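You operate a simulated robot arm through the tools that you are given. There is no shell and no other tool.

You are at the controls of a simulated robot arm. One attempt, no reset.

TASK
Ease collar screw two, then tighten screw one and screw two in that order.
Fine: use the bench hex key, up to the paint lines; stand it back in its stand.

Only the result counts: the job must be done as asked and must still hold three seconds after the hand-in. Knocking over, shifting, dropping, spilling or breaking anything else fails it.

THE ROBOT
A 6-joint arm with a two-finger parallel gripper, fixed in place. Base frame: the origin is at the foot of the arm, x ahead of it, y to its left, z up; the work surface is at about z = 920. Units: mm, degrees, N and s.
With the tool pointing down near the work surface it reaches from about 360 to 820 mm from the base axis. Its first joint turns from -166.0 to 166.0 degrees. Payload 3.91 kg.
Tool frame: the origin (TCP) lies between the finger pads and is the grasp point; the fingertips stand 30 mm ahead of it; z points along the fingers, y is the line along which they close. The gripper opens to 110 mm. The fingers are 20 mm wide and 10 mm thick; the gripper's body (48 by 112 mm) begins 55 mm behind the TCP.
Orientation is that of the tool frame in the base frame, as a unit quaternion [w, x, y, z]. With the fingers straight down and closing along the base's y, the tool's x points along the base's -x, its y along +y and its z along -z.

THE INTERFACE
- The arm moves only by the tool servo_tool. Its argument "deltas" is a list of rows, each a list of 3 entries, a list of its own where there are three numbers: the shift along the tool's x, y, z in cm, then the turn, a rotation vector about the tool's x, y, z in degrees, then the closure, from 0 (fully open) to 1 (shut). In form: [[[tx, ty, tz], [wx, wy, wz], grip], ...]. A call has 1 to 20 rows; each row is the pose to reach, as a shift and turn from the pose commanded when the call began, along the tool's axes at that moment. A row lasts 0.2 s, in which the tool goes at most 50 mm and 8.6 degrees; a call with a longer step from one row to the next is refused whole, and so is a gripper value outside its range. A pose out of reach is approached as far as the arm can. The call stops where the force on the tool passes 60 N (or 10 N more than at its start, if that is more) or the arm is blocked; 0.2 s more then pass. Each finger travels about 45 mm/s and halts on what it meets, pressing with about 40 N; the grip force reading is that of the motor and also rises with nothing between the fingers. The clock runs only during rows and for 0.2 s after the last one: add rows that repeat a pose to give the fingers time. It gives the time, the measured TCP pose, the force on the tool (base axes), the opening and the grip force at its end, in the units of the frame above (readings bear some noise), with the torque about the TCP (base axes, N m) and any sound that the robot's microphone picked up.
- Cameras (640 x 400 px; columns grow to the right, rows downward): "scene" is fixed at [52.2, 500.5, 1528.3]; the picture's right is [0.16, -0.99, 0.00], its down [-0.87, -0.15, -0.47] and it looks along [0.46, 0.08, -0.88] (base axes); focal length 313 px, centre (320, 200). "wrist" rides on the gripper at [77, 7, -114] in the tool frame; the picture's right is [-0.09, 1.00, 0.00], its down [-0.80, -0.07, -0.59] and it looks along [-0.59, -0.05, 0.80] (tool axes); focal length 270 px, centre (320, 200). There is no depth. A picture from a camera that has moved, and an enlarged one, comes with that camera's place and axes in the base frame and with its lens. The place of the scene camera against the robot may be out by one fixed shift of up to 25 mm in any direction.
- camera(camera): a new picture of that camera. No time passes.
- slide_trunk(by): slides the trunk up (or, below 0, down) by that many mm; the arm rides with it, the base frame stays. It gives what a move gives, with no picture.
- zoom(camera, box): a new picture of the part [left, top, right, bottom] of that camera's present view, enlarged. No time passes.
- job_done(): hands the job in; it is judged then, once.

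Nothing tells you positions but the pictures and the camera data. Unless the task says otherwise, let go and move clear before handing in.

The tools are called after "Emit:" by a JSON object that holds its "api" and its "payload". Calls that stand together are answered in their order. servo_tool: Moves the arm, as the interface text tells. Its arguments: {"type":"object","properties":{"deltas":{"type":"array","items":{"type":"array"}}},"required":["deltas"]} The other tools are called the same way: slide_trunk (by) slides the trunk up or down; camera (camera) takes a picture; zoom (camera, box) takes an enlarged picture of a part of a camera's view; job_done () hands the job in.

At the start:

```text
t: 0.0
tcp_pos: [272.3, 428.3, 1263.6]
orientation: [-0.001, 0.0, 1.0, -0.001]
contact_force: [0.1, -0.6, 0.7]
wrist_torque: [0.01, 0.01, -0.01]
finger_gap: 110.1
grasp_force: 0.0
trunk travel left (down, up): [-575.0, 35.0]
```

scene: 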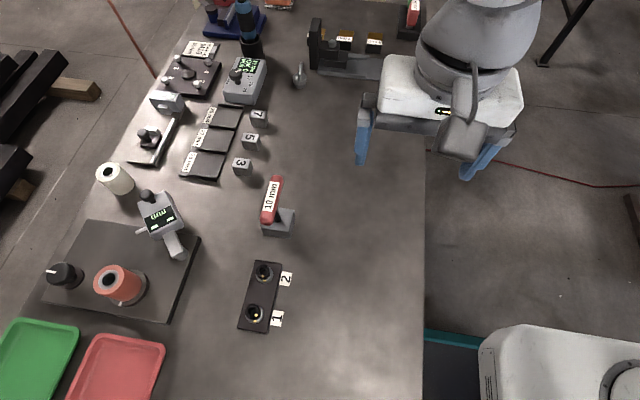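
wrist: 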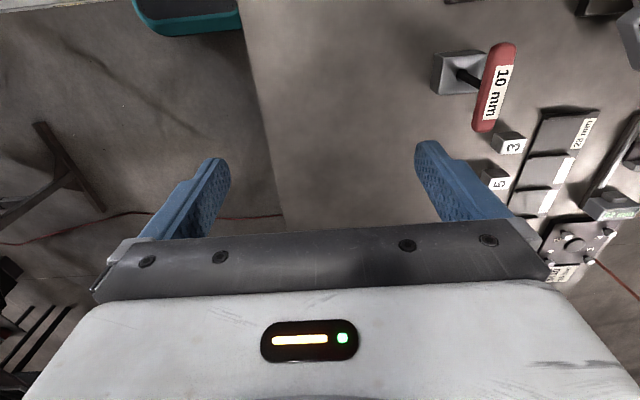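

I see a bench with a two-screw block (labelled 1 and 2) and a red-handled 10 mm hex key in a stand. I'll look closer before moving.

Emit:
{"api": "zoom", "payload": {"camera": "scene", "box": [220, 240, 320, 340]}}

Emit:
{"api": "zoom", "payload": {"camera": "scene", "box": [220, 160, 320, 250]}}

Emit:
{"api": "zoom", "payload": {"camera": "scene", "box": [100, 0, 440, 200]}}

Emit:
{"api": "zoom", "payload": {"camera": "wrist", "box": [400, 20, 560, 160]}}

```text
4.00 times, centred on (270, 290) of scene
camera zoom: at [52.2, 500.5, 1528.3], right [0.16, -0.99, 0.0], down [-0.87, -0.15, -0.47], along [0.46, 0.08, -0.88], focal length 1251 px, centre (520, -160)
```

zoom: 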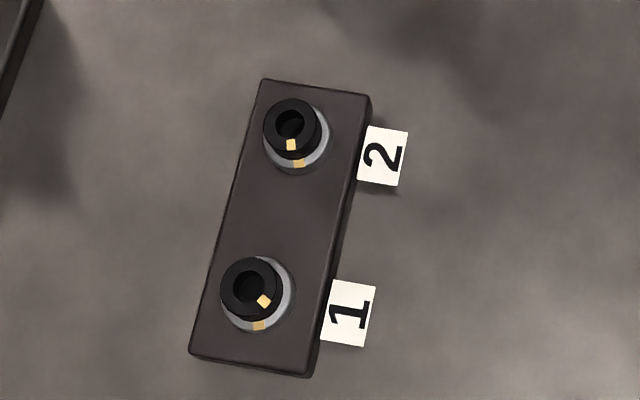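

```text
4.44 times, centred on (270, 205) of scene
camera zoom: at [52.2, 500.5, 1528.3], right [0.16, -0.99, 0.0], down [-0.87, -0.15, -0.47], along [0.46, 0.08, -0.88], focal length 1390 px, centre (542, 178)
```

zoom: 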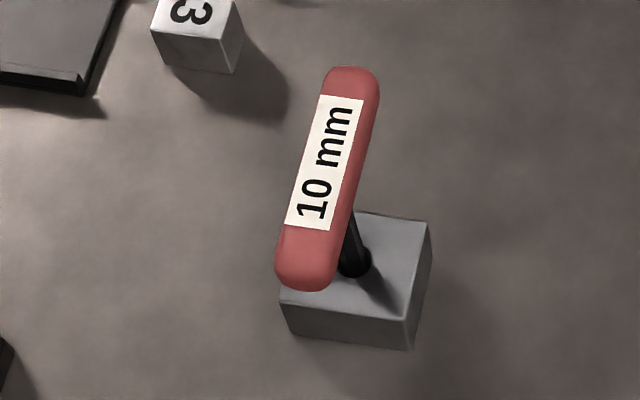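

```text
1.88 times, centred on (270, 100) of scene
camera zoom: at [52.2, 500.5, 1528.3], right [0.16, -0.99, 0.0], down [-0.87, -0.15, -0.47], along [0.46, 0.08, -0.88], focal length 589 px, centre (414, 388)
```

zoom: 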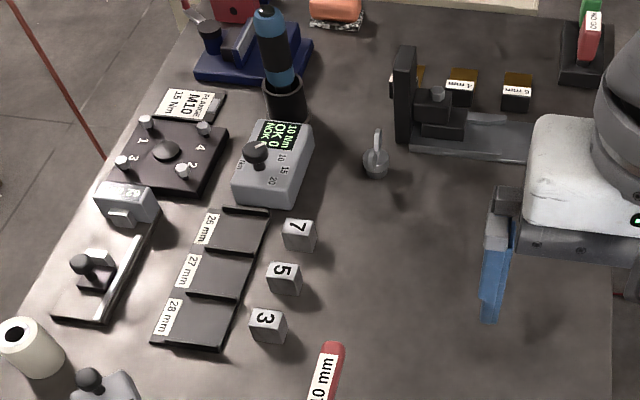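

```text
2.86 times, centred on (480, 90) of wrist
camera zoom: at [195.3, 435.0, 1377.6], right [0.09, 1.0, 0.0], down [0.8, -0.07, 0.59], along [0.59, -0.05, -0.8], focal length 772 px, centre (-137, 514)
```

zoom: 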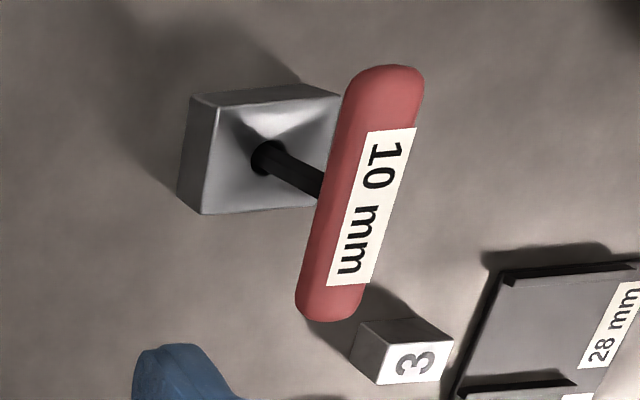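

I take the key's T-handle to be near (298, 635, 1035) with its bar along x, and the screws near (188, 634) for screw 2 and (116, 632) for screw 1. Screw 2 looks to be on its line already. Screw 1 looks short of its line by roughly 45°. Next I'll move the wrist camera to a closer view of the key.

Emit:
{"api": "servo_tool", "payload": {"deltas": [[[1.0, 3.6, 1.9], [0, 0, 0], 0], [[2.1, 7.2, 3.8], [0, 0, 0], 0], [[3.2, 10.8, 5.7], [0, 0, 0], 0], [[4.3, 14.4, 7.6], [0, 0, 0], 0], [[5.3, 18.0, 9.5], [0, 0, 0], 0], [[6.4, 21.7, 11.4], [0, 0, 0], 0], [[6.4, 21.7, 11.4], [0, 0, 0], 0]]}}

Emit:
{"api": "camera", "payload": {"camera": "wrist"}}

Emit:
{"api": "camera", "payload": {"camera": "scene"}}

```text
t: 1.6
tcp_pos: [209.9, 645.7, 1149.8]
orientation: [0.0, 0.0, 1.0, 0.0]
contact_force: [-0.7, 0.2, 0.0]
wrist_torque: [-0.02, -0.01, -0.01]
finger_gap: 110.1
grasp_force: 0.0
trunk travel left (down, up): [-575.0, 35.0]
```

```text
taken
camera wrist: at [131.5, 652.9, 1264.5], right [0.09, 1.0, 0.0], down [0.8, -0.07, 0.59], along [0.59, -0.05, -0.8], focal length 270 px, centre (320, 200)
```

wrist: 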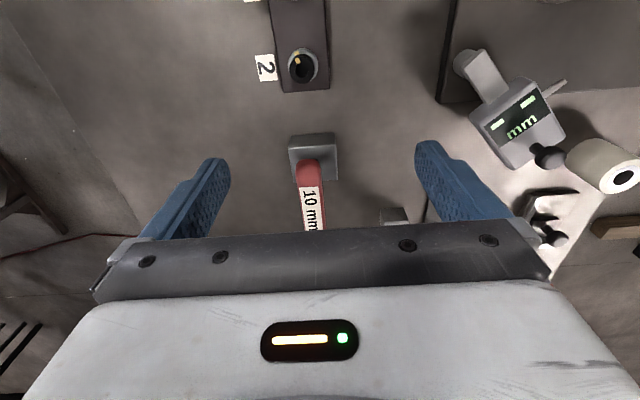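

```text
taken
```

scene: 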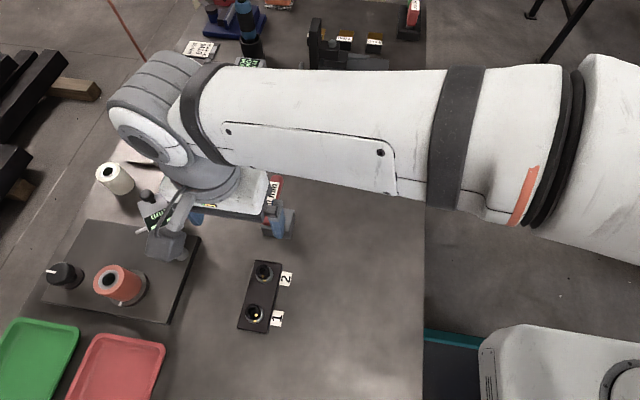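

The key stands between the fingers, ahead of the TCP, and screw 2 is visible at the top. I'll zoom in to measure them.

Emit:
{"api": "zoom", "payload": {"camera": "wrist", "box": [240, 110, 400, 240]}}

Emit:
{"api": "zoom", "payload": {"camera": "wrist", "box": [240, 0, 360, 100]}}

```text
3.08 times, centred on (320, 175) of wrist
camera zoom: at [131.5, 652.9, 1264.5], right [0.09, 1.0, 0.0], down [0.8, -0.07, 0.59], along [0.59, -0.05, -0.8], focal length 832 px, centre (320, 277)
```

zoom: 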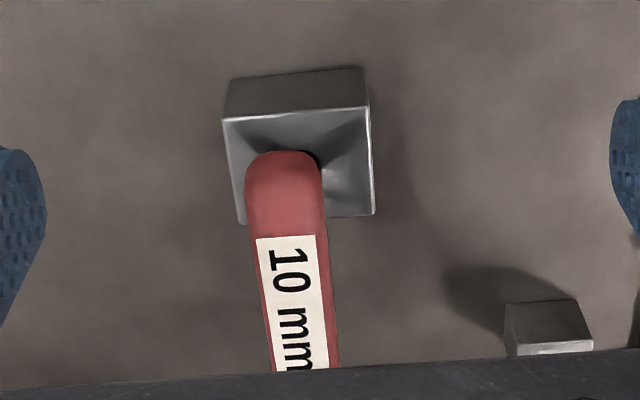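

```text
4.00 times, centred on (300, 50) of wrist
camera zoom: at [131.5, 652.9, 1264.5], right [0.09, 1.0, 0.0], down [0.8, -0.07, 0.59], along [0.59, -0.05, -0.8], focal length 1081 px, centre (400, 800)
```

zoom: 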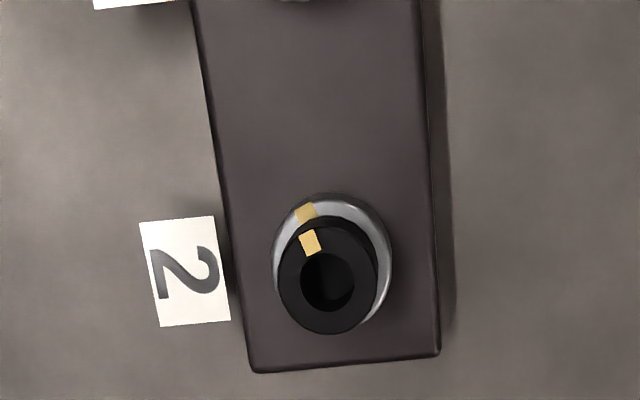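

Next I'll move forward over the key so the whole handle and stand are in view.

Emit:
{"api": "servo_tool", "payload": {"deltas": [[[-4.0, -0.5, 0], [0, 0, 0], 0], [[-8.0, -1.0, 0], [0, 0, 0], 0], [[-8.0, -1.0, 0], [0, 0, 0], 0]]}}

Emit:
{"api": "camera", "payload": {"camera": "wrist"}}

Emit:
{"api": "zoom", "payload": {"camera": "wrist", "box": [230, 40, 390, 200]}}

```text
t: 2.4
tcp_pos: [289.0, 635.0, 1149.4]
orientation: [0.0, -0.001, 1.0, 0.0]
contact_force: [0.4, -0.1, 0.5]
wrist_torque: [-0.01, 0.02, 0.02]
finger_gap: 110.1
grasp_force: 0.0
trunk travel left (down, up): [-575.0, 35.0]
```

```text
taken
camera wrist: at [211.9, 641.7, 1264.1], right [0.09, 1.0, 0.0], down [0.8, -0.07, 0.59], along [0.59, -0.05, -0.8], focal length 270 px, centre (320, 200)
```

wrist: 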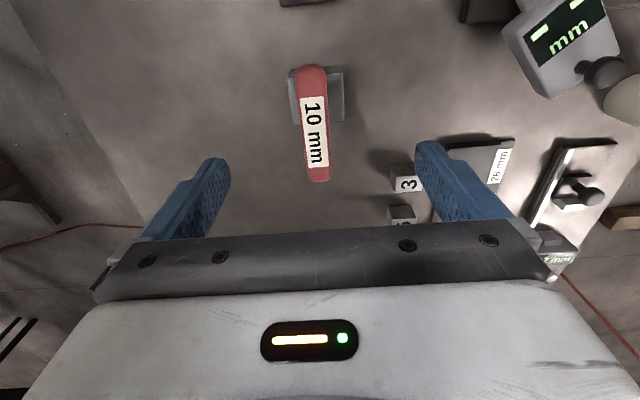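

```text
2.50 times, centred on (310, 120) of wrist
camera zoom: at [211.9, 641.7, 1264.1], right [0.09, 1.0, 0.0], down [0.8, -0.07, 0.59], along [0.59, -0.05, -0.8], focal length 676 px, centre (345, 400)
```

zoom: 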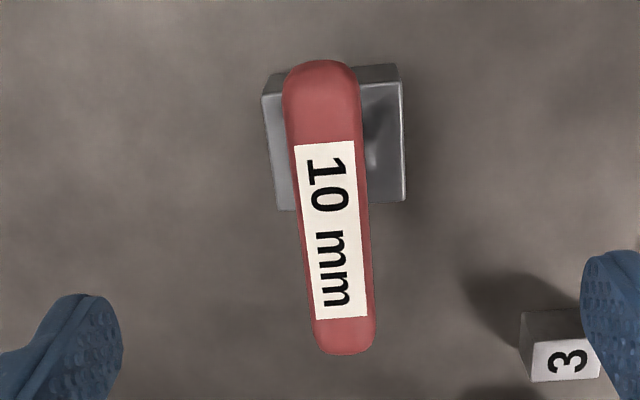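

The handle measures about (302, 630, 1038) with its bar along x, and the stand centre is about (300, 630) with its top at z ≈ 957. Now I'll view the collar block from above before gripping anything.

Emit:
{"api": "servo_tool", "payload": {"deltas": [[[4.3, 0, 0], [0, 0, 0], 0], [[8.6, 0, 1.5], [0, 0, 0], 0], [[12.9, 0, 3.0], [0, 0, 0], 0], [[12.9, 0, 3.0], [0, 0, 0], 0]]}}

Emit:
{"api": "camera", "payload": {"camera": "wrist"}}

Emit:
{"api": "zoom", "payload": {"camera": "wrist", "box": [240, 0, 400, 100]}}

Emit:
{"api": "zoom", "payload": {"camera": "wrist", "box": [240, 90, 400, 190]}}

```text
t: 3.4
tcp_pos: [161.9, 634.2, 1118.8]
orientation: [-0.001, 0.0, 1.0, 0.0]
contact_force: [0.4, 0.3, -0.2]
wrist_torque: [0.05, 0.01, -0.02]
finger_gap: 109.7
grasp_force: 0.1
trunk travel left (down, up): [-575.0, 35.0]
```

```text
taken
camera wrist: at [84.0, 642.0, 1232.6], right [0.09, 1.0, 0.0], down [0.8, -0.07, 0.59], along [0.59, -0.05, -0.8], focal length 270 px, centre (320, 200)
```

wrist: 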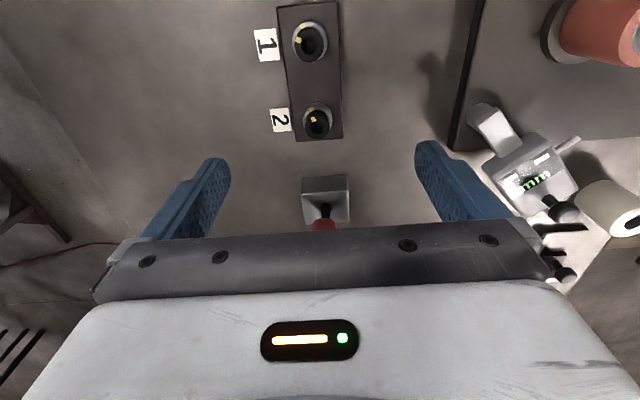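

```text
4.00 times, centred on (320, 50) of wrist
camera zoom: at [84.0, 642.0, 1232.6], right [0.09, 1.0, 0.0], down [0.8, -0.07, 0.59], along [0.59, -0.05, -0.8], focal length 1081 px, centre (320, 800)
```

zoom: 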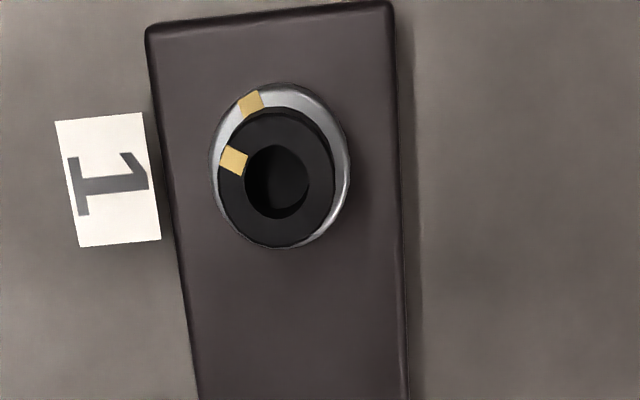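

```text
4.00 times, centred on (320, 140) of wrist
camera zoom: at [84.0, 642.0, 1232.6], right [0.09, 1.0, 0.0], down [0.8, -0.07, 0.59], along [0.59, -0.05, -0.8], focal length 1081 px, centre (320, 440)
```

zoom: 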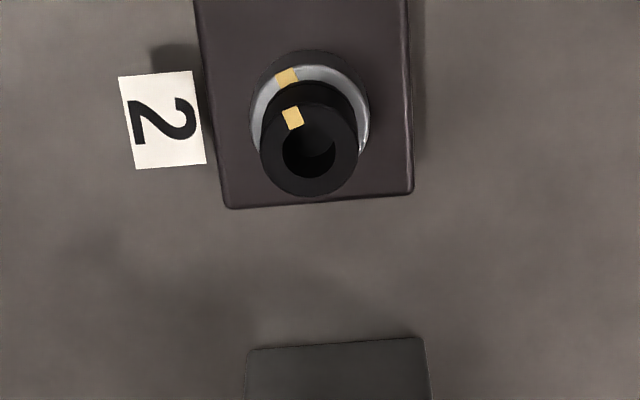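

I place the screw 2 socket at about (184, 631, 977) and the screw 1 socket at about (113, 631, 977). I'll check the key's shaft in this view to pin its axis.

Emit:
{"api": "zoom", "payload": {"camera": "wrist", "box": [270, 160, 380, 240]}}

```text
5.00 times, centred on (325, 200) of wrist
camera zoom: at [84.0, 642.0, 1232.6], right [0.09, 1.0, 0.0], down [0.8, -0.07, 0.59], along [0.59, -0.05, -0.8], focal length 1351 px, centre (295, 200)
```

zoom: 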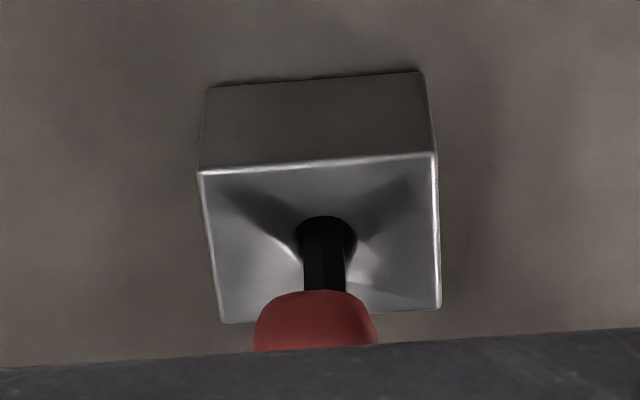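

The shaft axis is at about (301, 631). I'll move over it and come down around the handle with the fingers open.

Emit:
{"api": "servo_tool", "payload": {"deltas": [[[-4.6, -0.1, 0], [0, 0, 0], 0], [[-9.2, -0.2, 0], [0, 0, 0], 0], [[-13.95, -0.35, 0], [0, 0, 0], 0], [[-13.95, -0.35, 2.0], [0, 0, 0], 0], [[-13.95, -0.35, 4.0], [0, 0, 0], 0], [[-13.95, -0.35, 4.0], [0, 0, 0], 0]]}}

Emit:
{"api": "camera", "payload": {"camera": "wrist"}}

Emit:
{"api": "camera", "payload": {"camera": "scene"}}

```text
t: 4.8
tcp_pos: [299.0, 631.9, 1078.8]
orientation: [0.0, 0.0, 1.0, 0.0]
contact_force: [0.0, -0.1, -0.1]
wrist_torque: [-0.02, 0.0, 0.0]
finger_gap: 110.1
grasp_force: 0.0
trunk travel left (down, up): [-575.0, 35.0]
```

```text
taken
camera wrist: at [221.8, 637.9, 1192.8], right [0.09, 1.0, 0.0], down [0.8, -0.07, 0.59], along [0.59, -0.05, -0.8], focal length 270 px, centre (320, 200)
```

wrist: 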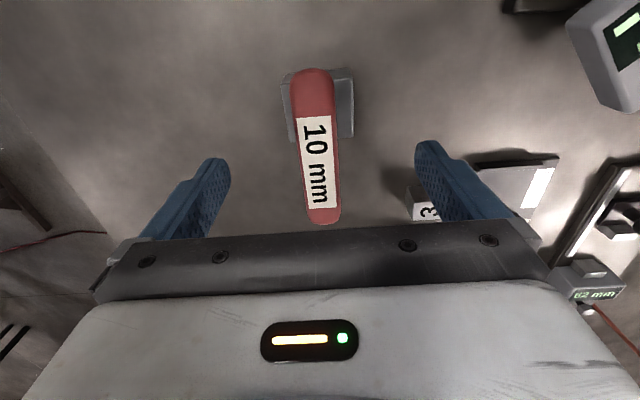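

```text
taken
```

scene: 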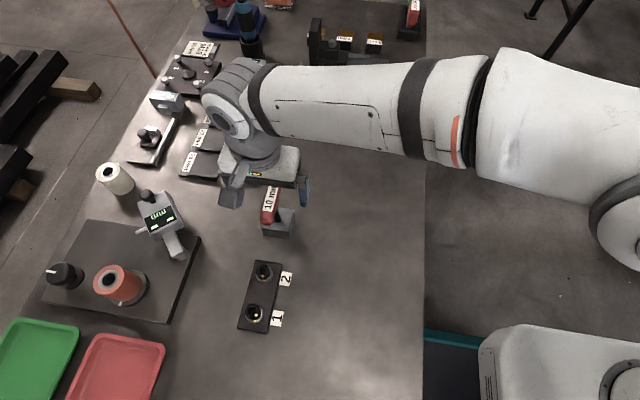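

The handle is centred in the gripper within about 3 mm. I'll correct that, descend to it and close.

Emit:
{"api": "servo_tool", "payload": {"deltas": [[[-0.25, -0.05, 1.0], [0, 0, 0], 0], [[-0.25, -0.05, 2.5], [0, 0, 0], 0], [[-0.25, -0.05, 4.1], [0, 0, 0], 0], [[-0.25, -0.05, 4.1], [0, 0, 0], 0.3], [[-0.25, -0.05, 4.1], [0, 0, 0], 0.6], [[-0.25, -0.05, 4.1], [0, 0, 0], 0.7], [[-0.25, -0.05, 4.1], [0, 0, 0], 0.8], [[-0.25, -0.05, 4.1], [0, 0, 0], 1], [[-0.25, -0.05, 4.1], [0, 0, 0], 1], [[-0.25, -0.05, 4.1], [0, 0, 0], 1], [[-0.25, -0.05, 4.1], [0, 0, 0], 1]]}}

Emit:
{"api": "camera", "payload": {"camera": "wrist"}}

Emit:
{"api": "camera", "payload": {"camera": "scene"}}

```text
t: 7.2
tcp_pos: [301.6, 631.6, 1038.6]
orientation: [0.0, -0.001, 1.0, 0.0]
contact_force: [0.5, -1.0, -0.3]
wrist_torque: [-0.09, 0.01, -0.01]
finger_gap: 23.2
grasp_force: 39.9
trunk travel left (down, up): [-575.0, 35.0]
```

```text
taken
camera wrist: at [224.6, 638.1, 1152.7], right [0.09, 1.0, 0.0], down [0.8, -0.07, 0.59], along [0.59, -0.05, -0.8], focal length 270 px, centre (320, 200)
```

wrist: 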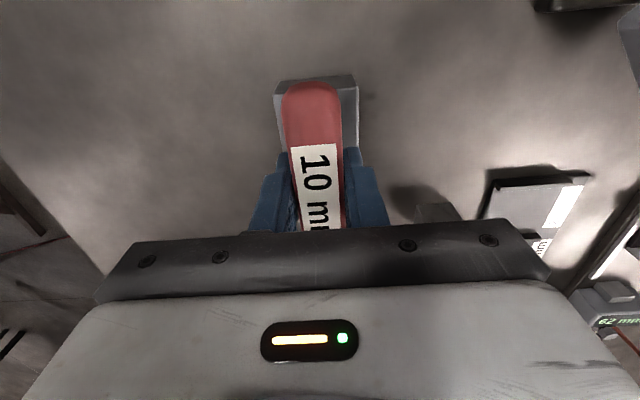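

```text
taken
```

scene: 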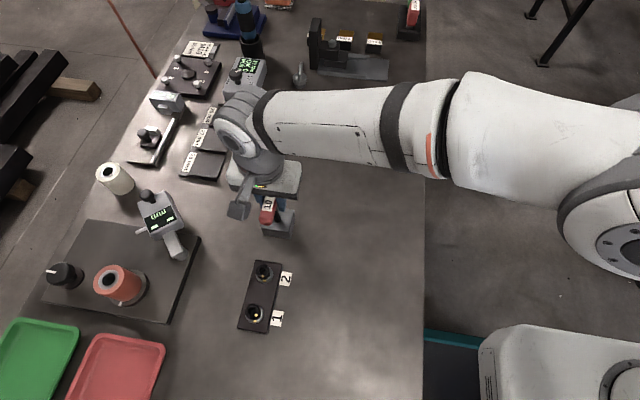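

The handle is gripped at a 23 mm gap. I'll lift the key straight up out of the stand.

Emit:
{"api": "servo_tool", "payload": {"deltas": [[[0, 0, -1.0], [0, 0, 0], 1], [[0, 0, -2.5], [0, 0, 0], 1], [[0, 0, -4.0], [0, 0, 0], 1], [[0, 0, -5.5], [0, 0, 0], 1], [[0, 0, -7.5], [0, 0, 0], 1], [[0, 0, -9.5], [0, 0, 0], 1], [[0, 0, -9.5], [0, 0, 0], 1]]}}

Emit:
{"api": "camera", "payload": {"camera": "wrist"}}

Emit:
{"api": "zoom", "payload": {"camera": "scene", "box": [200, 140, 360, 260]}}

```text
t: 8.8
tcp_pos: [300.0, 631.3, 1133.7]
orientation: [-0.001, 0.001, 1.0, 0.0]
contact_force: [0.3, 0.7, -0.1]
wrist_torque: [0.03, -0.02, 0.02]
finger_gap: 23.8
grasp_force: 39.4
trunk travel left (down, up): [-575.0, 35.0]
```

```text
taken
camera wrist: at [223.8, 638.3, 1247.6], right [0.09, 1.0, 0.0], down [0.8, -0.07, 0.59], along [0.59, -0.05, -0.8], focal length 270 px, centre (320, 200)
```

wrist: 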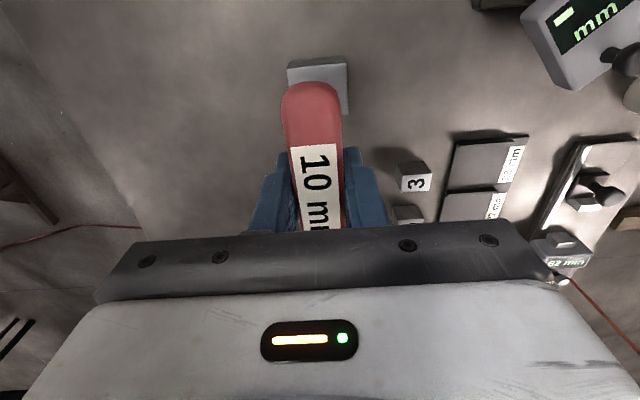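

```text
3.33 times, centred on (280, 200) of scene
camera zoom: at [52.2, 500.5, 1528.3], right [0.16, -0.99, 0.0], down [-0.87, -0.15, -0.47], along [0.46, 0.08, -0.88], focal length 1042 px, centre (453, 200)
```

zoom: 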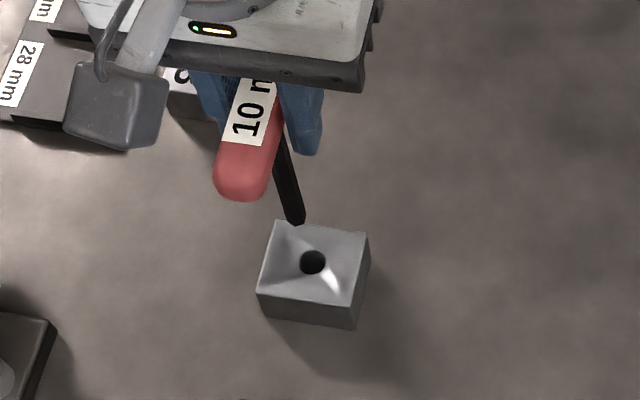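

The key is clear of the stand, with its tip roughly 120 mm below the TCP. I'll carry it over screw 2 at this height.

Emit:
{"api": "servo_tool", "payload": {"deltas": [[[2.5, 0, 0], [0, 0, 0], 1], [[5.0, 0, 0], [0, 0, 0], 1], [[7.5, 0, 0], [0, 0, 0], 1], [[10.0, 0, 0], [0, 0, 0], 1], [[11.6, 0, 0], [0, 0, 0], 1], [[11.6, 0, 0], [0, 0, 0], 1]]}}

Emit:
{"api": "camera", "payload": {"camera": "wrist"}}

Emit:
{"api": "zoom", "payload": {"camera": "scene", "box": [200, 200, 340, 340]}}

```text
t: 10.2
tcp_pos: [185.5, 630.9, 1132.4]
orientation: [0.0, 0.0, 1.0, 0.0]
contact_force: [0.0, 0.6, -1.7]
wrist_torque: [0.03, -0.04, 0.0]
finger_gap: 23.4
grasp_force: 40.6
trunk travel left (down, up): [-575.0, 35.0]
```

```text
taken
camera wrist: at [108.6, 638.4, 1247.1], right [0.09, 1.0, 0.0], down [0.8, -0.07, 0.59], along [0.59, -0.05, -0.8], focal length 270 px, centre (320, 200)
```

wrist: 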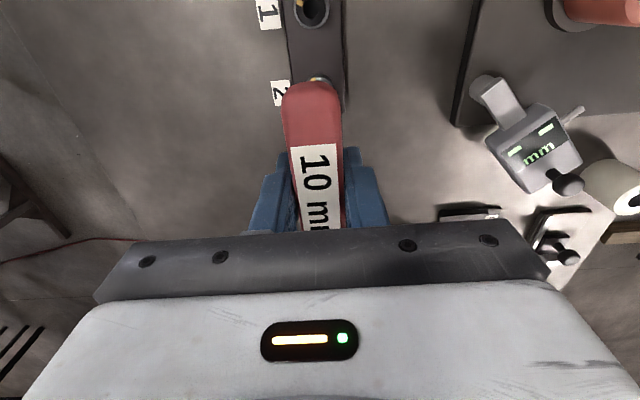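

```text
2.86 times, centred on (270, 270) of scene
camera zoom: at [52.2, 500.5, 1528.3], right [0.16, -0.99, 0.0], down [-0.87, -0.15, -0.47], along [0.46, 0.08, -0.88], focal length 893 px, centre (463, 0)
```

zoom: 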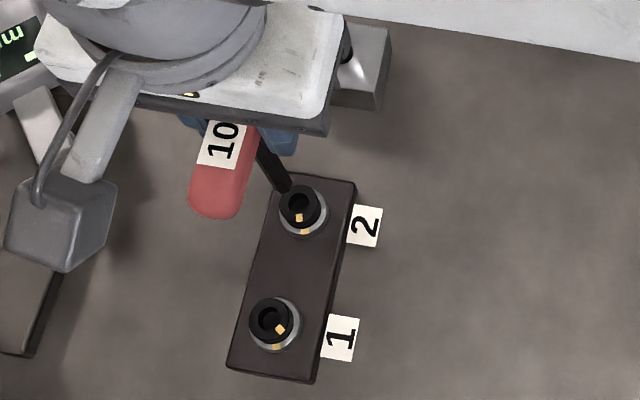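

The tip looks to be nearly above screw 2. I'll lower partway and check the alignment again.

Emit:
{"api": "servo_tool", "payload": {"deltas": [[[0, 0, 0.8], [0, 0, 0], 1], [[0, 0, 1.6], [0, 0, 0], 1], [[0, 0, 2.3], [0, 0, 0], 1], [[0, 0, 2.3], [0, 0, 0], 1]]}}

Emit:
{"api": "zoom", "payload": {"camera": "scene", "box": [240, 230, 310, 290]}}

Emit:
{"api": "zoom", "payload": {"camera": "wrist", "box": [260, 40, 380, 140]}}

```text
t: 11.2
tcp_pos: [185.7, 631.0, 1110.3]
orientation: [0.0, 0.0, 1.0, -0.001]
contact_force: [-0.5, 0.0, -1.7]
wrist_torque: [0.01, 0.0, -0.01]
finger_gap: 23.3
grasp_force: 40.7
trunk travel left (down, up): [-575.0, 35.0]
```

```text
6.67 times, centred on (275, 260) of scene
camera zoom: at [52.2, 500.5, 1528.3], right [0.16, -0.99, 0.0], down [-0.87, -0.15, -0.47], along [0.46, 0.08, -0.88], focal length 2085 px, centre (620, -200)
```

zoom: 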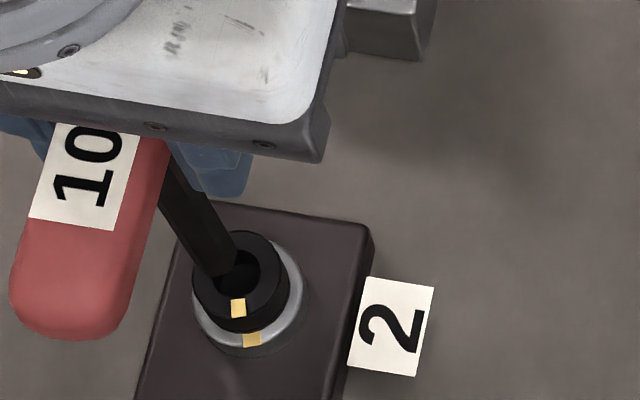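

```text
4.00 times, centred on (320, 90) of wrist
camera zoom: at [108.4, 638.1, 1224.1], right [0.09, 1.0, 0.0], down [0.8, -0.07, 0.59], along [0.59, -0.05, -0.8], focal length 1081 px, centre (320, 640)
```

zoom: 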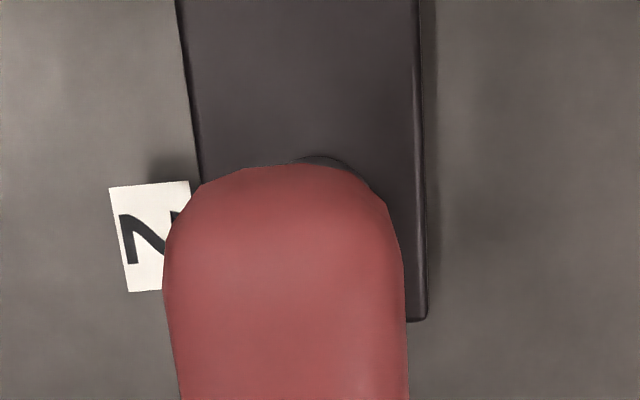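

I'll zoom further on the tip and socket to get a precise offset.

Emit:
{"api": "zoom", "payload": {"camera": "scene", "box": [250, 250, 282, 270]}}

Emit:
{"api": "zoom", "payload": {"camera": "scene", "box": [252, 242, 292, 282]}}

```text
16.00 times, centred on (266, 260) of scene
camera zoom: at [52.2, 500.5, 1528.3], right [0.16, -0.99, 0.0], down [-0.87, -0.15, -0.47], along [0.46, 0.08, -0.88], focal length 5003 px, centre (1184, -760)
```

zoom: 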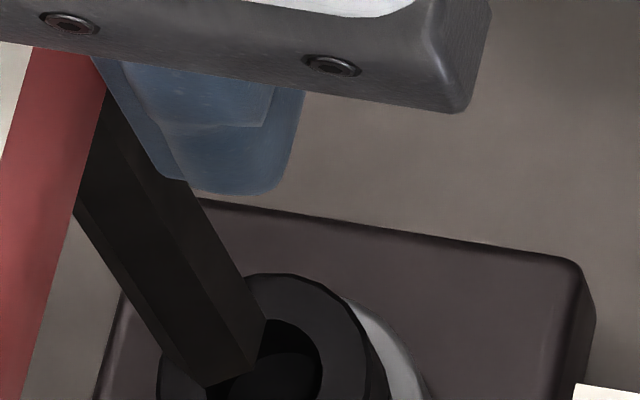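

```text
10.00 times, centred on (272, 262) of scene
camera zoom: at [52.2, 500.5, 1528.3], right [0.16, -0.99, 0.0], down [-0.87, -0.15, -0.47], along [0.46, 0.08, -0.88], focal length 3127 px, centre (800, -420)
```

zoom: 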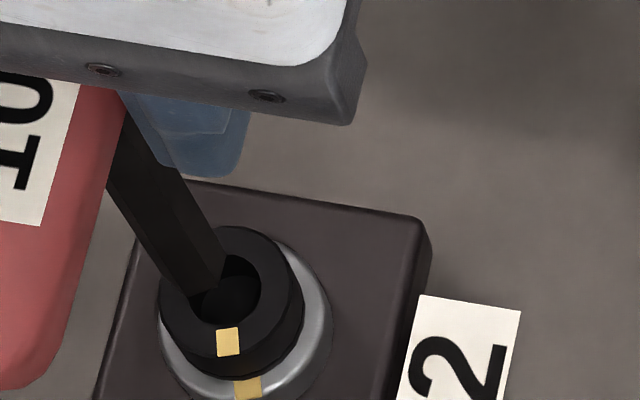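

The hex end is visible, about 15–25 mm above the head. I'll lower 10 mm and measure again.

Emit:
{"api": "servo_tool", "payload": {"deltas": [[[0, 0, 0.5], [0, 0, 0], 1], [[0, 0, 1.0], [0, 0, 0], 1], [[0, 0, 1.0], [0, 0, 0], 1]]}}

Emit:
{"api": "zoom", "payload": {"camera": "scene", "box": [252, 242, 292, 282]}}

```text
t: 12.0
tcp_pos: [185.5, 630.8, 1100.1]
orientation: [-0.001, 0.0, 1.0, 0.0]
contact_force: [0.4, 0.1, -1.6]
wrist_torque: [0.01, 0.02, 0.0]
finger_gap: 23.5
grasp_force: 39.6
trunk travel left (down, up): [-575.0, 35.0]
```

```text
10.00 times, centred on (272, 262) of scene
camera zoom: at [52.2, 500.5, 1528.3], right [0.16, -0.99, 0.0], down [-0.87, -0.15, -0.47], along [0.46, 0.08, -0.88], focal length 3127 px, centre (800, -420)
```

zoom: 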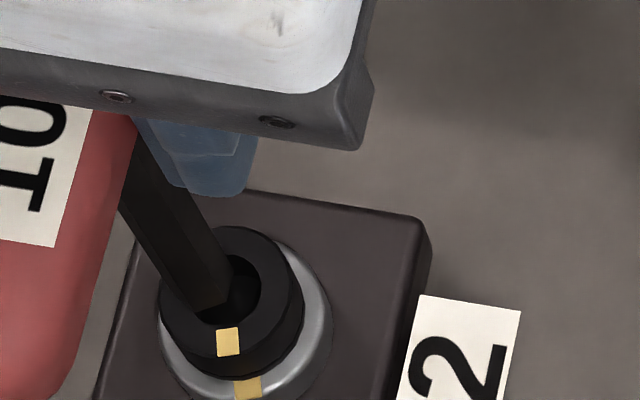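

Emit:
{"api": "servo_tool", "payload": {"deltas": [[[0, 0, 0.3], [0, 0, 0], 1], [[0, 0, 0.6], [0, 0, 0], 1], [[0, 0, 0.6], [0, 0, 0], 1]]}}

Emit:
{"api": "zoom", "payload": {"camera": "scene", "box": [250, 255, 275, 280]}}

```text
t: 12.8
tcp_pos: [185.0, 631.1, 1095.2]
orientation: [0.0, 0.0, 1.0, 0.0]
contact_force: [-0.7, 0.0, -0.5]
wrist_torque: [-0.02, -0.01, 0.01]
finger_gap: 23.4
grasp_force: 39.8
trunk travel left (down, up): [-575.0, 35.0]
```

```text
16.00 times, centred on (262, 268) of scene
camera zoom: at [52.2, 500.5, 1528.3], right [0.16, -0.99, 0.0], down [-0.87, -0.15, -0.47], along [0.46, 0.08, -0.88], focal length 5003 px, centre (1240, -880)
```

zoom: 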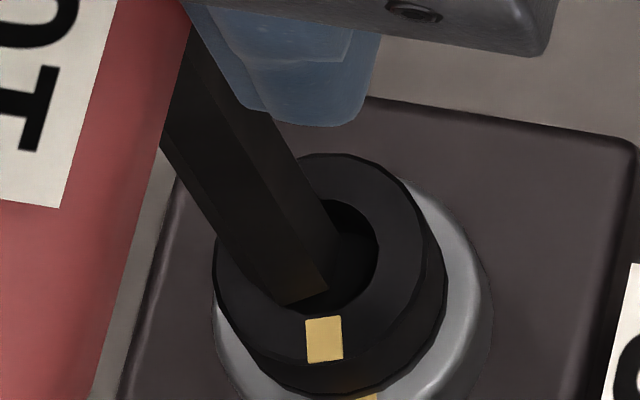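

Emit:
{"api": "zoom", "payload": {"camera": "scene", "box": [255, 262, 271, 276]}}

Emit:
{"api": "camera", "payload": {"camera": "wrist"}}

```text
16.00 times, centred on (263, 269) of scene
camera zoom: at [52.2, 500.5, 1528.3], right [0.16, -0.99, 0.0], down [-0.87, -0.15, -0.47], along [0.46, 0.08, -0.88], focal length 5003 px, centre (1232, -904)
```

zoom: 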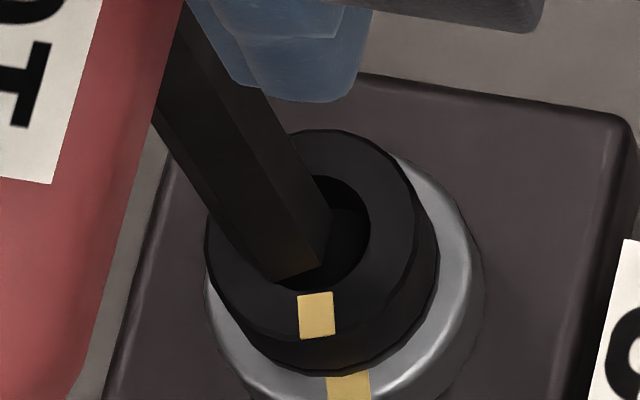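

```text
taken
camera wrist: at [108.2, 638.2, 1208.6], right [0.09, 1.0, 0.0], down [0.8, -0.07, 0.59], along [0.59, -0.05, -0.8], focal length 270 px, centre (320, 200)
```

wrist: 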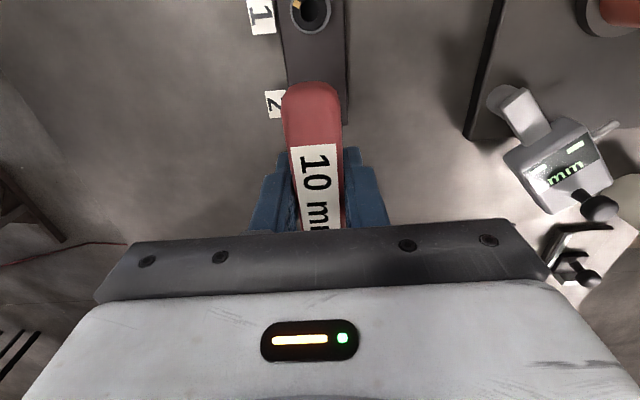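

The tip appears to be just above the head and a few mm off in y. I'll lower in 2 mm steps to find the contact height.

Emit:
{"api": "servo_tool", "payload": {"deltas": [[[0, 0, 0.1], [0, 0, 0], 1], [[0, 0, 0.2], [0, 0, 0], 1]]}}

Emit:
{"api": "zoom", "payload": {"camera": "scene", "box": [255, 262, 271, 276]}}

```text
t: 13.4
tcp_pos: [185.4, 631.5, 1091.4]
orientation: [0.0, 0.0, 1.0, 0.0]
contact_force: [-0.3, -0.4, -2.0]
wrist_torque: [0.01, -0.03, 0.02]
finger_gap: 23.4
grasp_force: 40.7
trunk travel left (down, up): [-575.0, 35.0]
```

```text
16.00 times, centred on (263, 269) of scene
camera zoom: at [52.2, 500.5, 1528.3], right [0.16, -0.99, 0.0], down [-0.87, -0.15, -0.47], along [0.46, 0.08, -0.88], focal length 5003 px, centre (1232, -904)
```

zoom: 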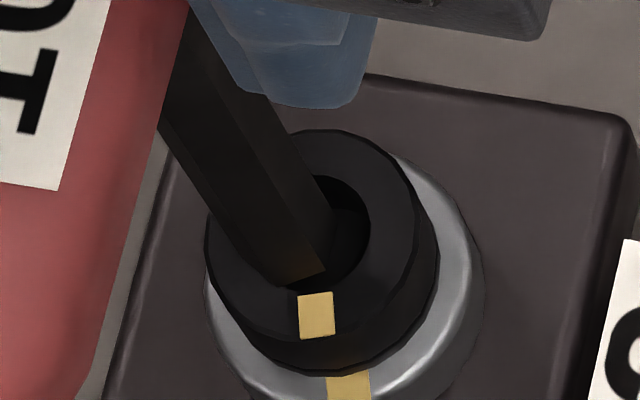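

Emit:
{"api": "servo_tool", "payload": {"deltas": [[[0, 0, 0.1], [0, 0, 0], 1], [[0, 0, 0.2], [0, 0, 0], 1]]}}

Emit:
{"api": "zoom", "payload": {"camera": "scene", "box": [255, 262, 271, 276]}}

```text
t: 14.0
tcp_pos: [185.4, 630.9, 1090.4]
orientation: [0.0, 0.0, 1.0, 0.0]
contact_force: [-0.6, -0.4, -0.7]
wrist_torque: [0.0, -0.05, -0.02]
finger_gap: 23.4
grasp_force: 40.3
trunk travel left (down, up): [-575.0, 35.0]
```

```text
16.00 times, centred on (263, 269) of scene
camera zoom: at [52.2, 500.5, 1528.3], right [0.16, -0.99, 0.0], down [-0.87, -0.15, -0.47], along [0.46, 0.08, -0.88], focal length 5003 px, centre (1232, -904)
```

zoom: 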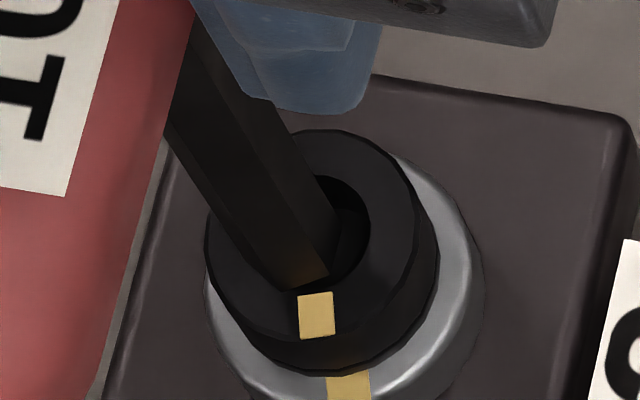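

It is still free. The residual suggests shifting about +1.8 mm in x and −1 mm in y, so I'll apply that and lower 2 mm.

Emit:
{"api": "servo_tool", "payload": {"deltas": [[[-0.18, -0.1, 0], [0, 0, 0], 1], [[-0.18, -0.1, 0.2], [0, 0, 0], 1], [[-0.18, -0.1, 0.2], [0, 0, 0], 1]]}}

Emit:
{"api": "zoom", "payload": {"camera": "scene", "box": [255, 262, 271, 276]}}

```text
t: 14.8
tcp_pos: [187.3, 629.9, 1087.9]
orientation: [0.0, 0.0, 1.0, 0.0]
contact_force: [0.9, 0.3, -1.2]
wrist_torque: [0.0, -0.02, 0.0]
finger_gap: 23.5
grasp_force: 39.7
trunk travel left (down, up): [-575.0, 35.0]
```

```text
16.00 times, centred on (263, 269) of scene
camera zoom: at [52.2, 500.5, 1528.3], right [0.16, -0.99, 0.0], down [-0.87, -0.15, -0.47], along [0.46, 0.08, -0.88], focal length 5003 px, centre (1232, -904)
```

zoom: 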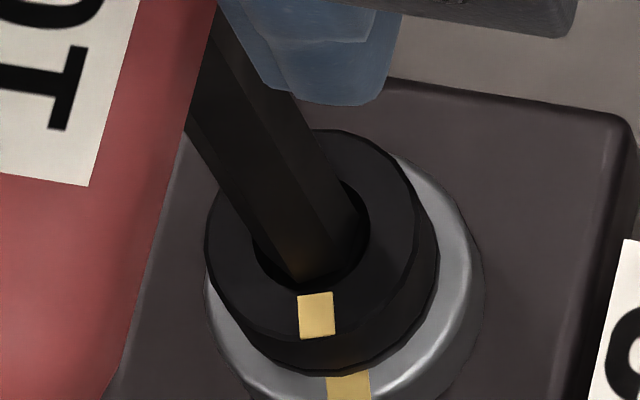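

Emit:
{"api": "servo_tool", "payload": {"deltas": [[[0, 0, 0.1], [0, 0, 0], 1], [[0, 0, 0.2], [0, 0, 0], 1], [[0, 0, 0.3], [0, 0, 0], 1]]}}

Emit:
{"api": "zoom", "payload": {"camera": "scene", "box": [255, 262, 271, 276]}}

```text
t: 15.6
tcp_pos: [187.1, 629.9, 1086.3]
orientation: [0.0, -0.001, 1.0, -0.001]
contact_force: [1.2, -0.1, 0.1]
wrist_torque: [0.02, -0.15, -0.02]
finger_gap: 23.3
grasp_force: 40.1
trunk travel left (down, up): [-575.0, 35.0]
```

```text
16.00 times, centred on (263, 269) of scene
camera zoom: at [52.2, 500.5, 1528.3], right [0.16, -0.99, 0.0], down [-0.87, -0.15, -0.47], along [0.46, 0.08, -0.88], focal length 5003 px, centre (1232, -904)
```

zoom: 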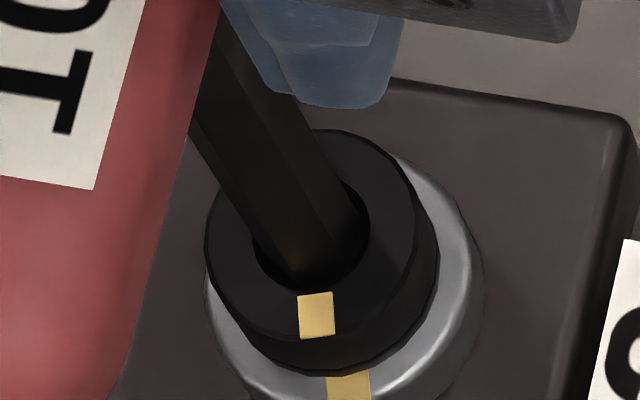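

The tip is entering the socket, with a slight push from the −x wall. I'll nudge +0.6 mm in x and continue down.

Emit:
{"api": "servo_tool", "payload": {"deltas": [[[-0.06, 0, 0], [0, 0, 0], 1], [[-0.06, 0, 0.15], [0, 0, 0], 1], [[-0.06, 0, 0.3], [0, 0, 0], 1], [[-0.06, 0, 0.3], [0, 0, 0], 1]]}}

Emit:
{"api": "zoom", "payload": {"camera": "scene", "box": [255, 262, 271, 276]}}

```text
t: 16.6
tcp_pos: [189.2, 629.2, 1084.2]
orientation: [0.002, 0.001, 1.0, 0.003]
contact_force: [1.7, 1.8, 19.9]
wrist_torque: [0.19, -0.1, 0.04]
finger_gap: 23.4
grasp_force: 40.6
trunk travel left (down, up): [-575.0, 35.0]
```

```text
16.00 times, centred on (263, 269) of scene
camera zoom: at [52.2, 500.5, 1528.3], right [0.16, -0.99, 0.0], down [-0.87, -0.15, -0.47], along [0.46, 0.08, -0.88], focal length 5003 px, centre (1232, -904)
```

zoom: 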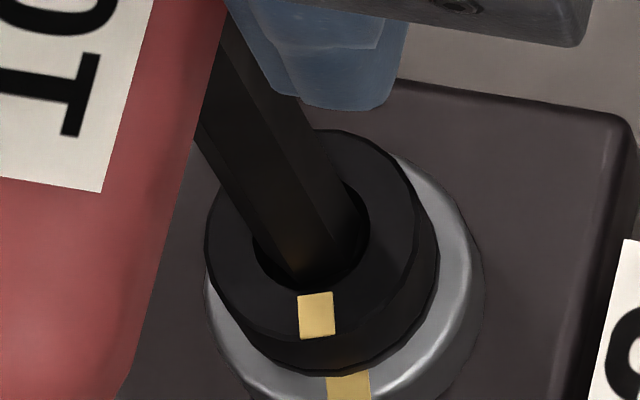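

The key is seated with about 20 N of axial load. I'll back off slightly, then turn a little counter-clockwise to see whether the screw follows.

Emit:
{"api": "servo_tool", "payload": {"deltas": [[[0, 0, -0.12], [0, 0, 0], 1], [[0, 0, -0.12], [0, 0, -4], 1], [[0, 0, -0.12], [0, 0, -8], 1], [[0, 0, -0.12], [0, 0, -8], 1]]}}

Emit:
{"api": "zoom", "payload": {"camera": "scene", "box": [255, 262, 271, 276]}}

```text
t: 17.6
tcp_pos: [187.6, 630.6, 1081.8]
orientation: [0.0, -0.069, 0.998, -0.002]
contact_force: [0.7, 1.9, -1.8]
wrist_torque: [0.19, -0.15, 0.01]
finger_gap: 23.3
grasp_force: 40.1
trunk travel left (down, up): [-575.0, 35.0]
```

```text
16.00 times, centred on (263, 269) of scene
camera zoom: at [52.2, 500.5, 1528.3], right [0.16, -0.99, 0.0], down [-0.87, -0.15, -0.47], along [0.46, 0.08, -0.88], focal length 5003 px, centre (1232, -904)
```

zoom: 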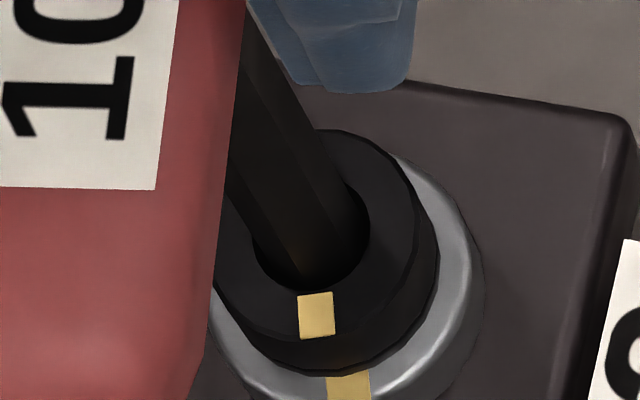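

The mark hasn't moved and the tip now sits lower with no axial load. I'll re-centre by about +0.5 mm in y and push gently deeper.

Emit:
{"api": "servo_tool", "payload": {"deltas": [[[-0.02, 0.05, 0], [0, 0, 0], 1], [[-0.02, 0.05, 0.15], [0, 0, 0], 1], [[-0.02, 0.05, 0.3], [0, 0, 0], 1], [[-0.02, 0.05, 0.3], [0, 0, 0], 1]]}}

```text
t: 18.6
tcp_pos: [188.8, 631.0, 1080.6]
orientation: [0.001, -0.07, 0.998, -0.001]
contact_force: [1.1, -3.7, 0.4]
wrist_torque: [-0.3, 0.07, 0.05]
finger_gap: 23.6
grasp_force: 40.1
trunk travel left (down, up): [-575.0, 35.0]
```

Emit:
{"api": "servo_tool", "payload": {"deltas": [[[0.0, -0.03, 0], [0, 0, 0], 1], [[0, -0.03, 0.15], [0, 0, 0], 1], [[0, -0.03, 0.3], [0, 0, 0], 1], [[0, -0.03, 0.3], [0, 0, 0], 1]]}}

Emit:
{"api": "zoom", "payload": {"camera": "scene", "box": [255, 262, 271, 276]}}

```text
t: 19.6
tcp_pos: [187.2, 630.5, 1077.9]
orientation: [0.0, -0.069, 0.998, 0.0]
contact_force: [-2.2, -1.4, 0.1]
wrist_torque: [-0.14, 0.19, -0.01]
finger_gap: 23.5
grasp_force: 39.8
trunk travel left (down, up): [-575.0, 35.0]
```

```text
16.00 times, centred on (263, 269) of scene
camera zoom: at [52.2, 500.5, 1528.3], right [0.16, -0.99, 0.0], down [-0.87, -0.15, -0.47], along [0.46, 0.08, -0.88], focal length 5003 px, centre (1232, -904)
```

zoom: 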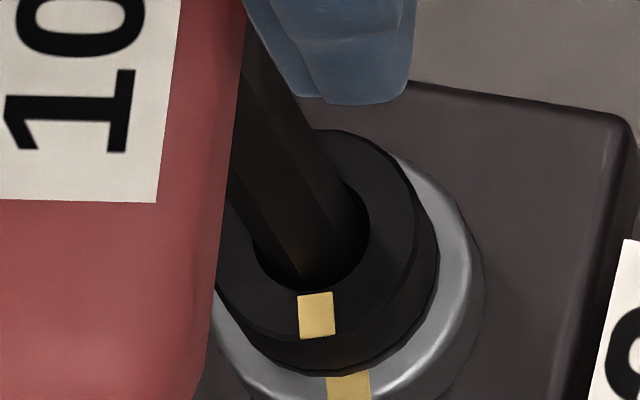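

Emit:
{"api": "servo_tool", "payload": {"deltas": [[[0.03, -0.01, 0], [0, 0, 0], 1], [[0.03, -0.01, 0.15], [0, 0, 0], 1], [[0.03, -0.01, 0.3], [0, 0, 0], 1], [[0.03, -0.01, 0.3], [0, 0, 0], 1]]}}

```text
t: 20.6
tcp_pos: [187.2, 630.5, 1073.8]
orientation: [0.0, -0.069, 0.998, 0.0]
contact_force: [0.1, 0.0, -1.1]
wrist_torque: [-0.02, -0.01, -0.01]
finger_gap: 23.5
grasp_force: 39.4
trunk travel left (down, up): [-575.0, 35.0]
```

Lateral forces are near zero, so the key is well centred. I'll continue down to find the floor.

Emit:
{"api": "servo_tool", "payload": {"deltas": [[[0, 0, 0.15], [0, 0, 0], 1], [[0, 0, 0.3], [0, 0, 0], 1], [[0, 0, 0.3], [0, 0, 0], 1]]}}

```text
t: 21.4
tcp_pos: [187.8, 629.9, 1072.8]
orientation: [0.001, -0.07, 0.998, 0.003]
contact_force: [1.1, -0.3, 13.6]
wrist_torque: [0.03, -0.07, 0.02]
finger_gap: 23.6
grasp_force: 40.1
trunk travel left (down, up): [-575.0, 35.0]
```

The floor is at TCP z ≈ 1073. I'll back off 1.5 mm and turn counter-clockwise 24°.

Emit:
{"api": "servo_tool", "payload": {"deltas": [[[0, 0, -0.15], [0, 0, 0], 1], [[0, 0, -0.15], [0, 0, -4], 1], [[0, 0, -0.15], [0, 0, -8], 1], [[0, 0, -0.15], [0, 0, -12], 1], [[0, 0, -0.15], [0, 0, -16], 1], [[0, 0, -0.15], [0, 0, -20], 1], [[0, 0, -0.15], [0, 0, -24], 1], [[0, 0, -0.15], [0, 0, -24], 1]]}}

Emit:
{"api": "zoom", "payload": {"camera": "scene", "box": [255, 262, 271, 276]}}

```text
t: 23.2
tcp_pos: [186.6, 631.4, 1072.7]
orientation: [0.001, -0.277, 0.961, 0.0]
contact_force: [-0.5, 6.7, 9.9]
wrist_torque: [0.39, 0.03, -0.25]
finger_gap: 23.4
grasp_force: 40.0
trunk travel left (down, up): [-575.0, 35.0]
```

```text
16.00 times, centred on (263, 269) of scene
camera zoom: at [52.2, 500.5, 1528.3], right [0.16, -0.99, 0.0], down [-0.87, -0.15, -0.47], along [0.46, 0.08, -0.88], focal length 5003 px, centre (1232, -904)
```

zoom: 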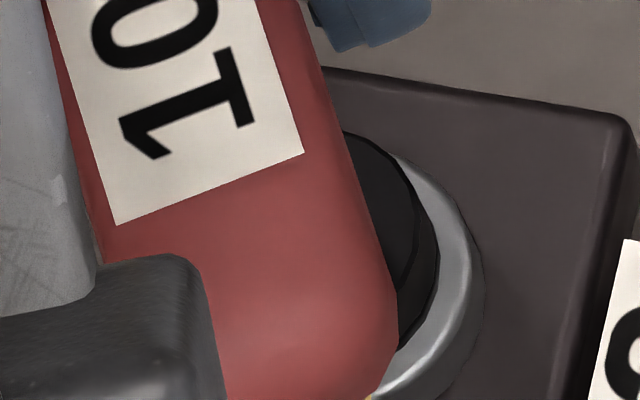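

Torque about z is −0.25 N·m, so the key has engaged. I'll check the handle hasn't twisted in the fingers.

Emit:
{"api": "camera", "payload": {"camera": "wrist"}}

Emit:
{"api": "camera", "payload": {"camera": "scene"}}

```text
taken
camera wrist: at [118.4, 595.4, 1187.6], right [-0.45, 0.89, 0.0], down [0.72, 0.36, 0.6], along [0.53, 0.27, -0.8], focal length 270 px, centre (320, 200)
```

wrist: 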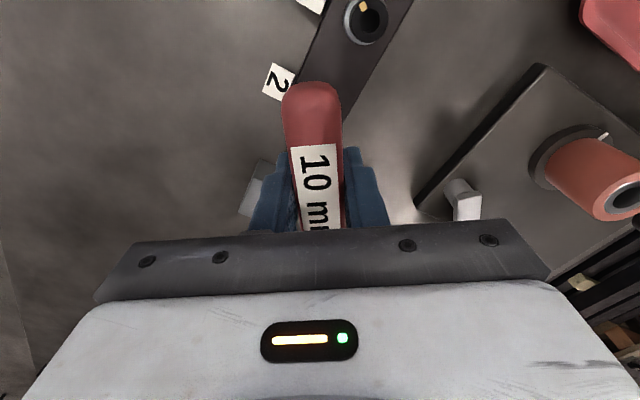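

```text
taken
```

scene: 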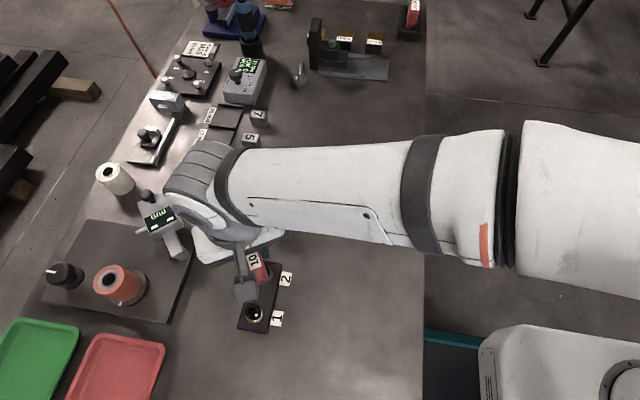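

The handle is firm in the grip and the screw is turning. I'll relieve the side load and turn another 24° counter-clockwise.

Emit:
{"api": "servo_tool", "payload": {"deltas": [[[-0.03, 0.05, -0.08], [0, 0, 0], 1], [[-0.03, 0.05, -0.08], [0, 0, -4], 1], [[-0.03, 0.05, -0.08], [0, 0, -8], 1], [[-0.03, 0.05, -0.08], [0, 0, -12], 1], [[-0.03, 0.05, -0.08], [0, 0, -16], 1], [[-0.03, 0.05, -0.08], [0, 0, -20], 1], [[-0.03, 0.05, -0.08], [0, 0, -24], 1], [[-0.03, 0.05, -0.08], [0, 0, -24], 1]]}}

Emit:
{"api": "zoom", "payload": {"camera": "scene", "box": [240, 240, 310, 330]}}

```text
t: 25.0
tcp_pos: [187.5, 631.7, 1072.0]
orientation: [0.0, -0.47, 0.883, 0.0]
contact_force: [-2.2, 6.1, 0.3]
wrist_torque: [0.25, 0.28, -0.45]
finger_gap: 23.6
grasp_force: 40.0
trunk travel left (down, up): [-575.0, 35.0]
```

```text
4.44 times, centred on (275, 285) of scene
camera zoom: at [52.2, 500.5, 1528.3], right [0.16, -0.99, 0.0], down [-0.87, -0.15, -0.47], along [0.46, 0.08, -0.88], focal length 1390 px, centre (520, -178)
```

zoom: 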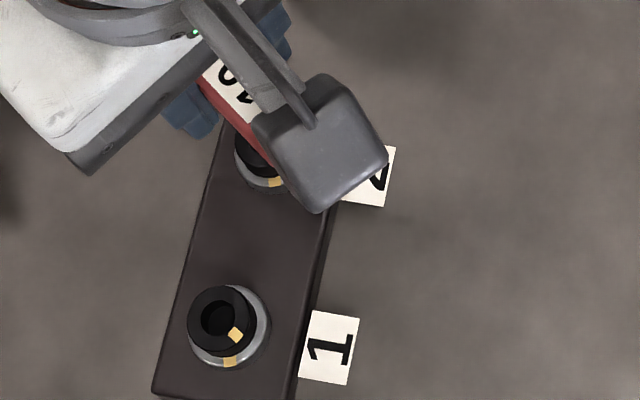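

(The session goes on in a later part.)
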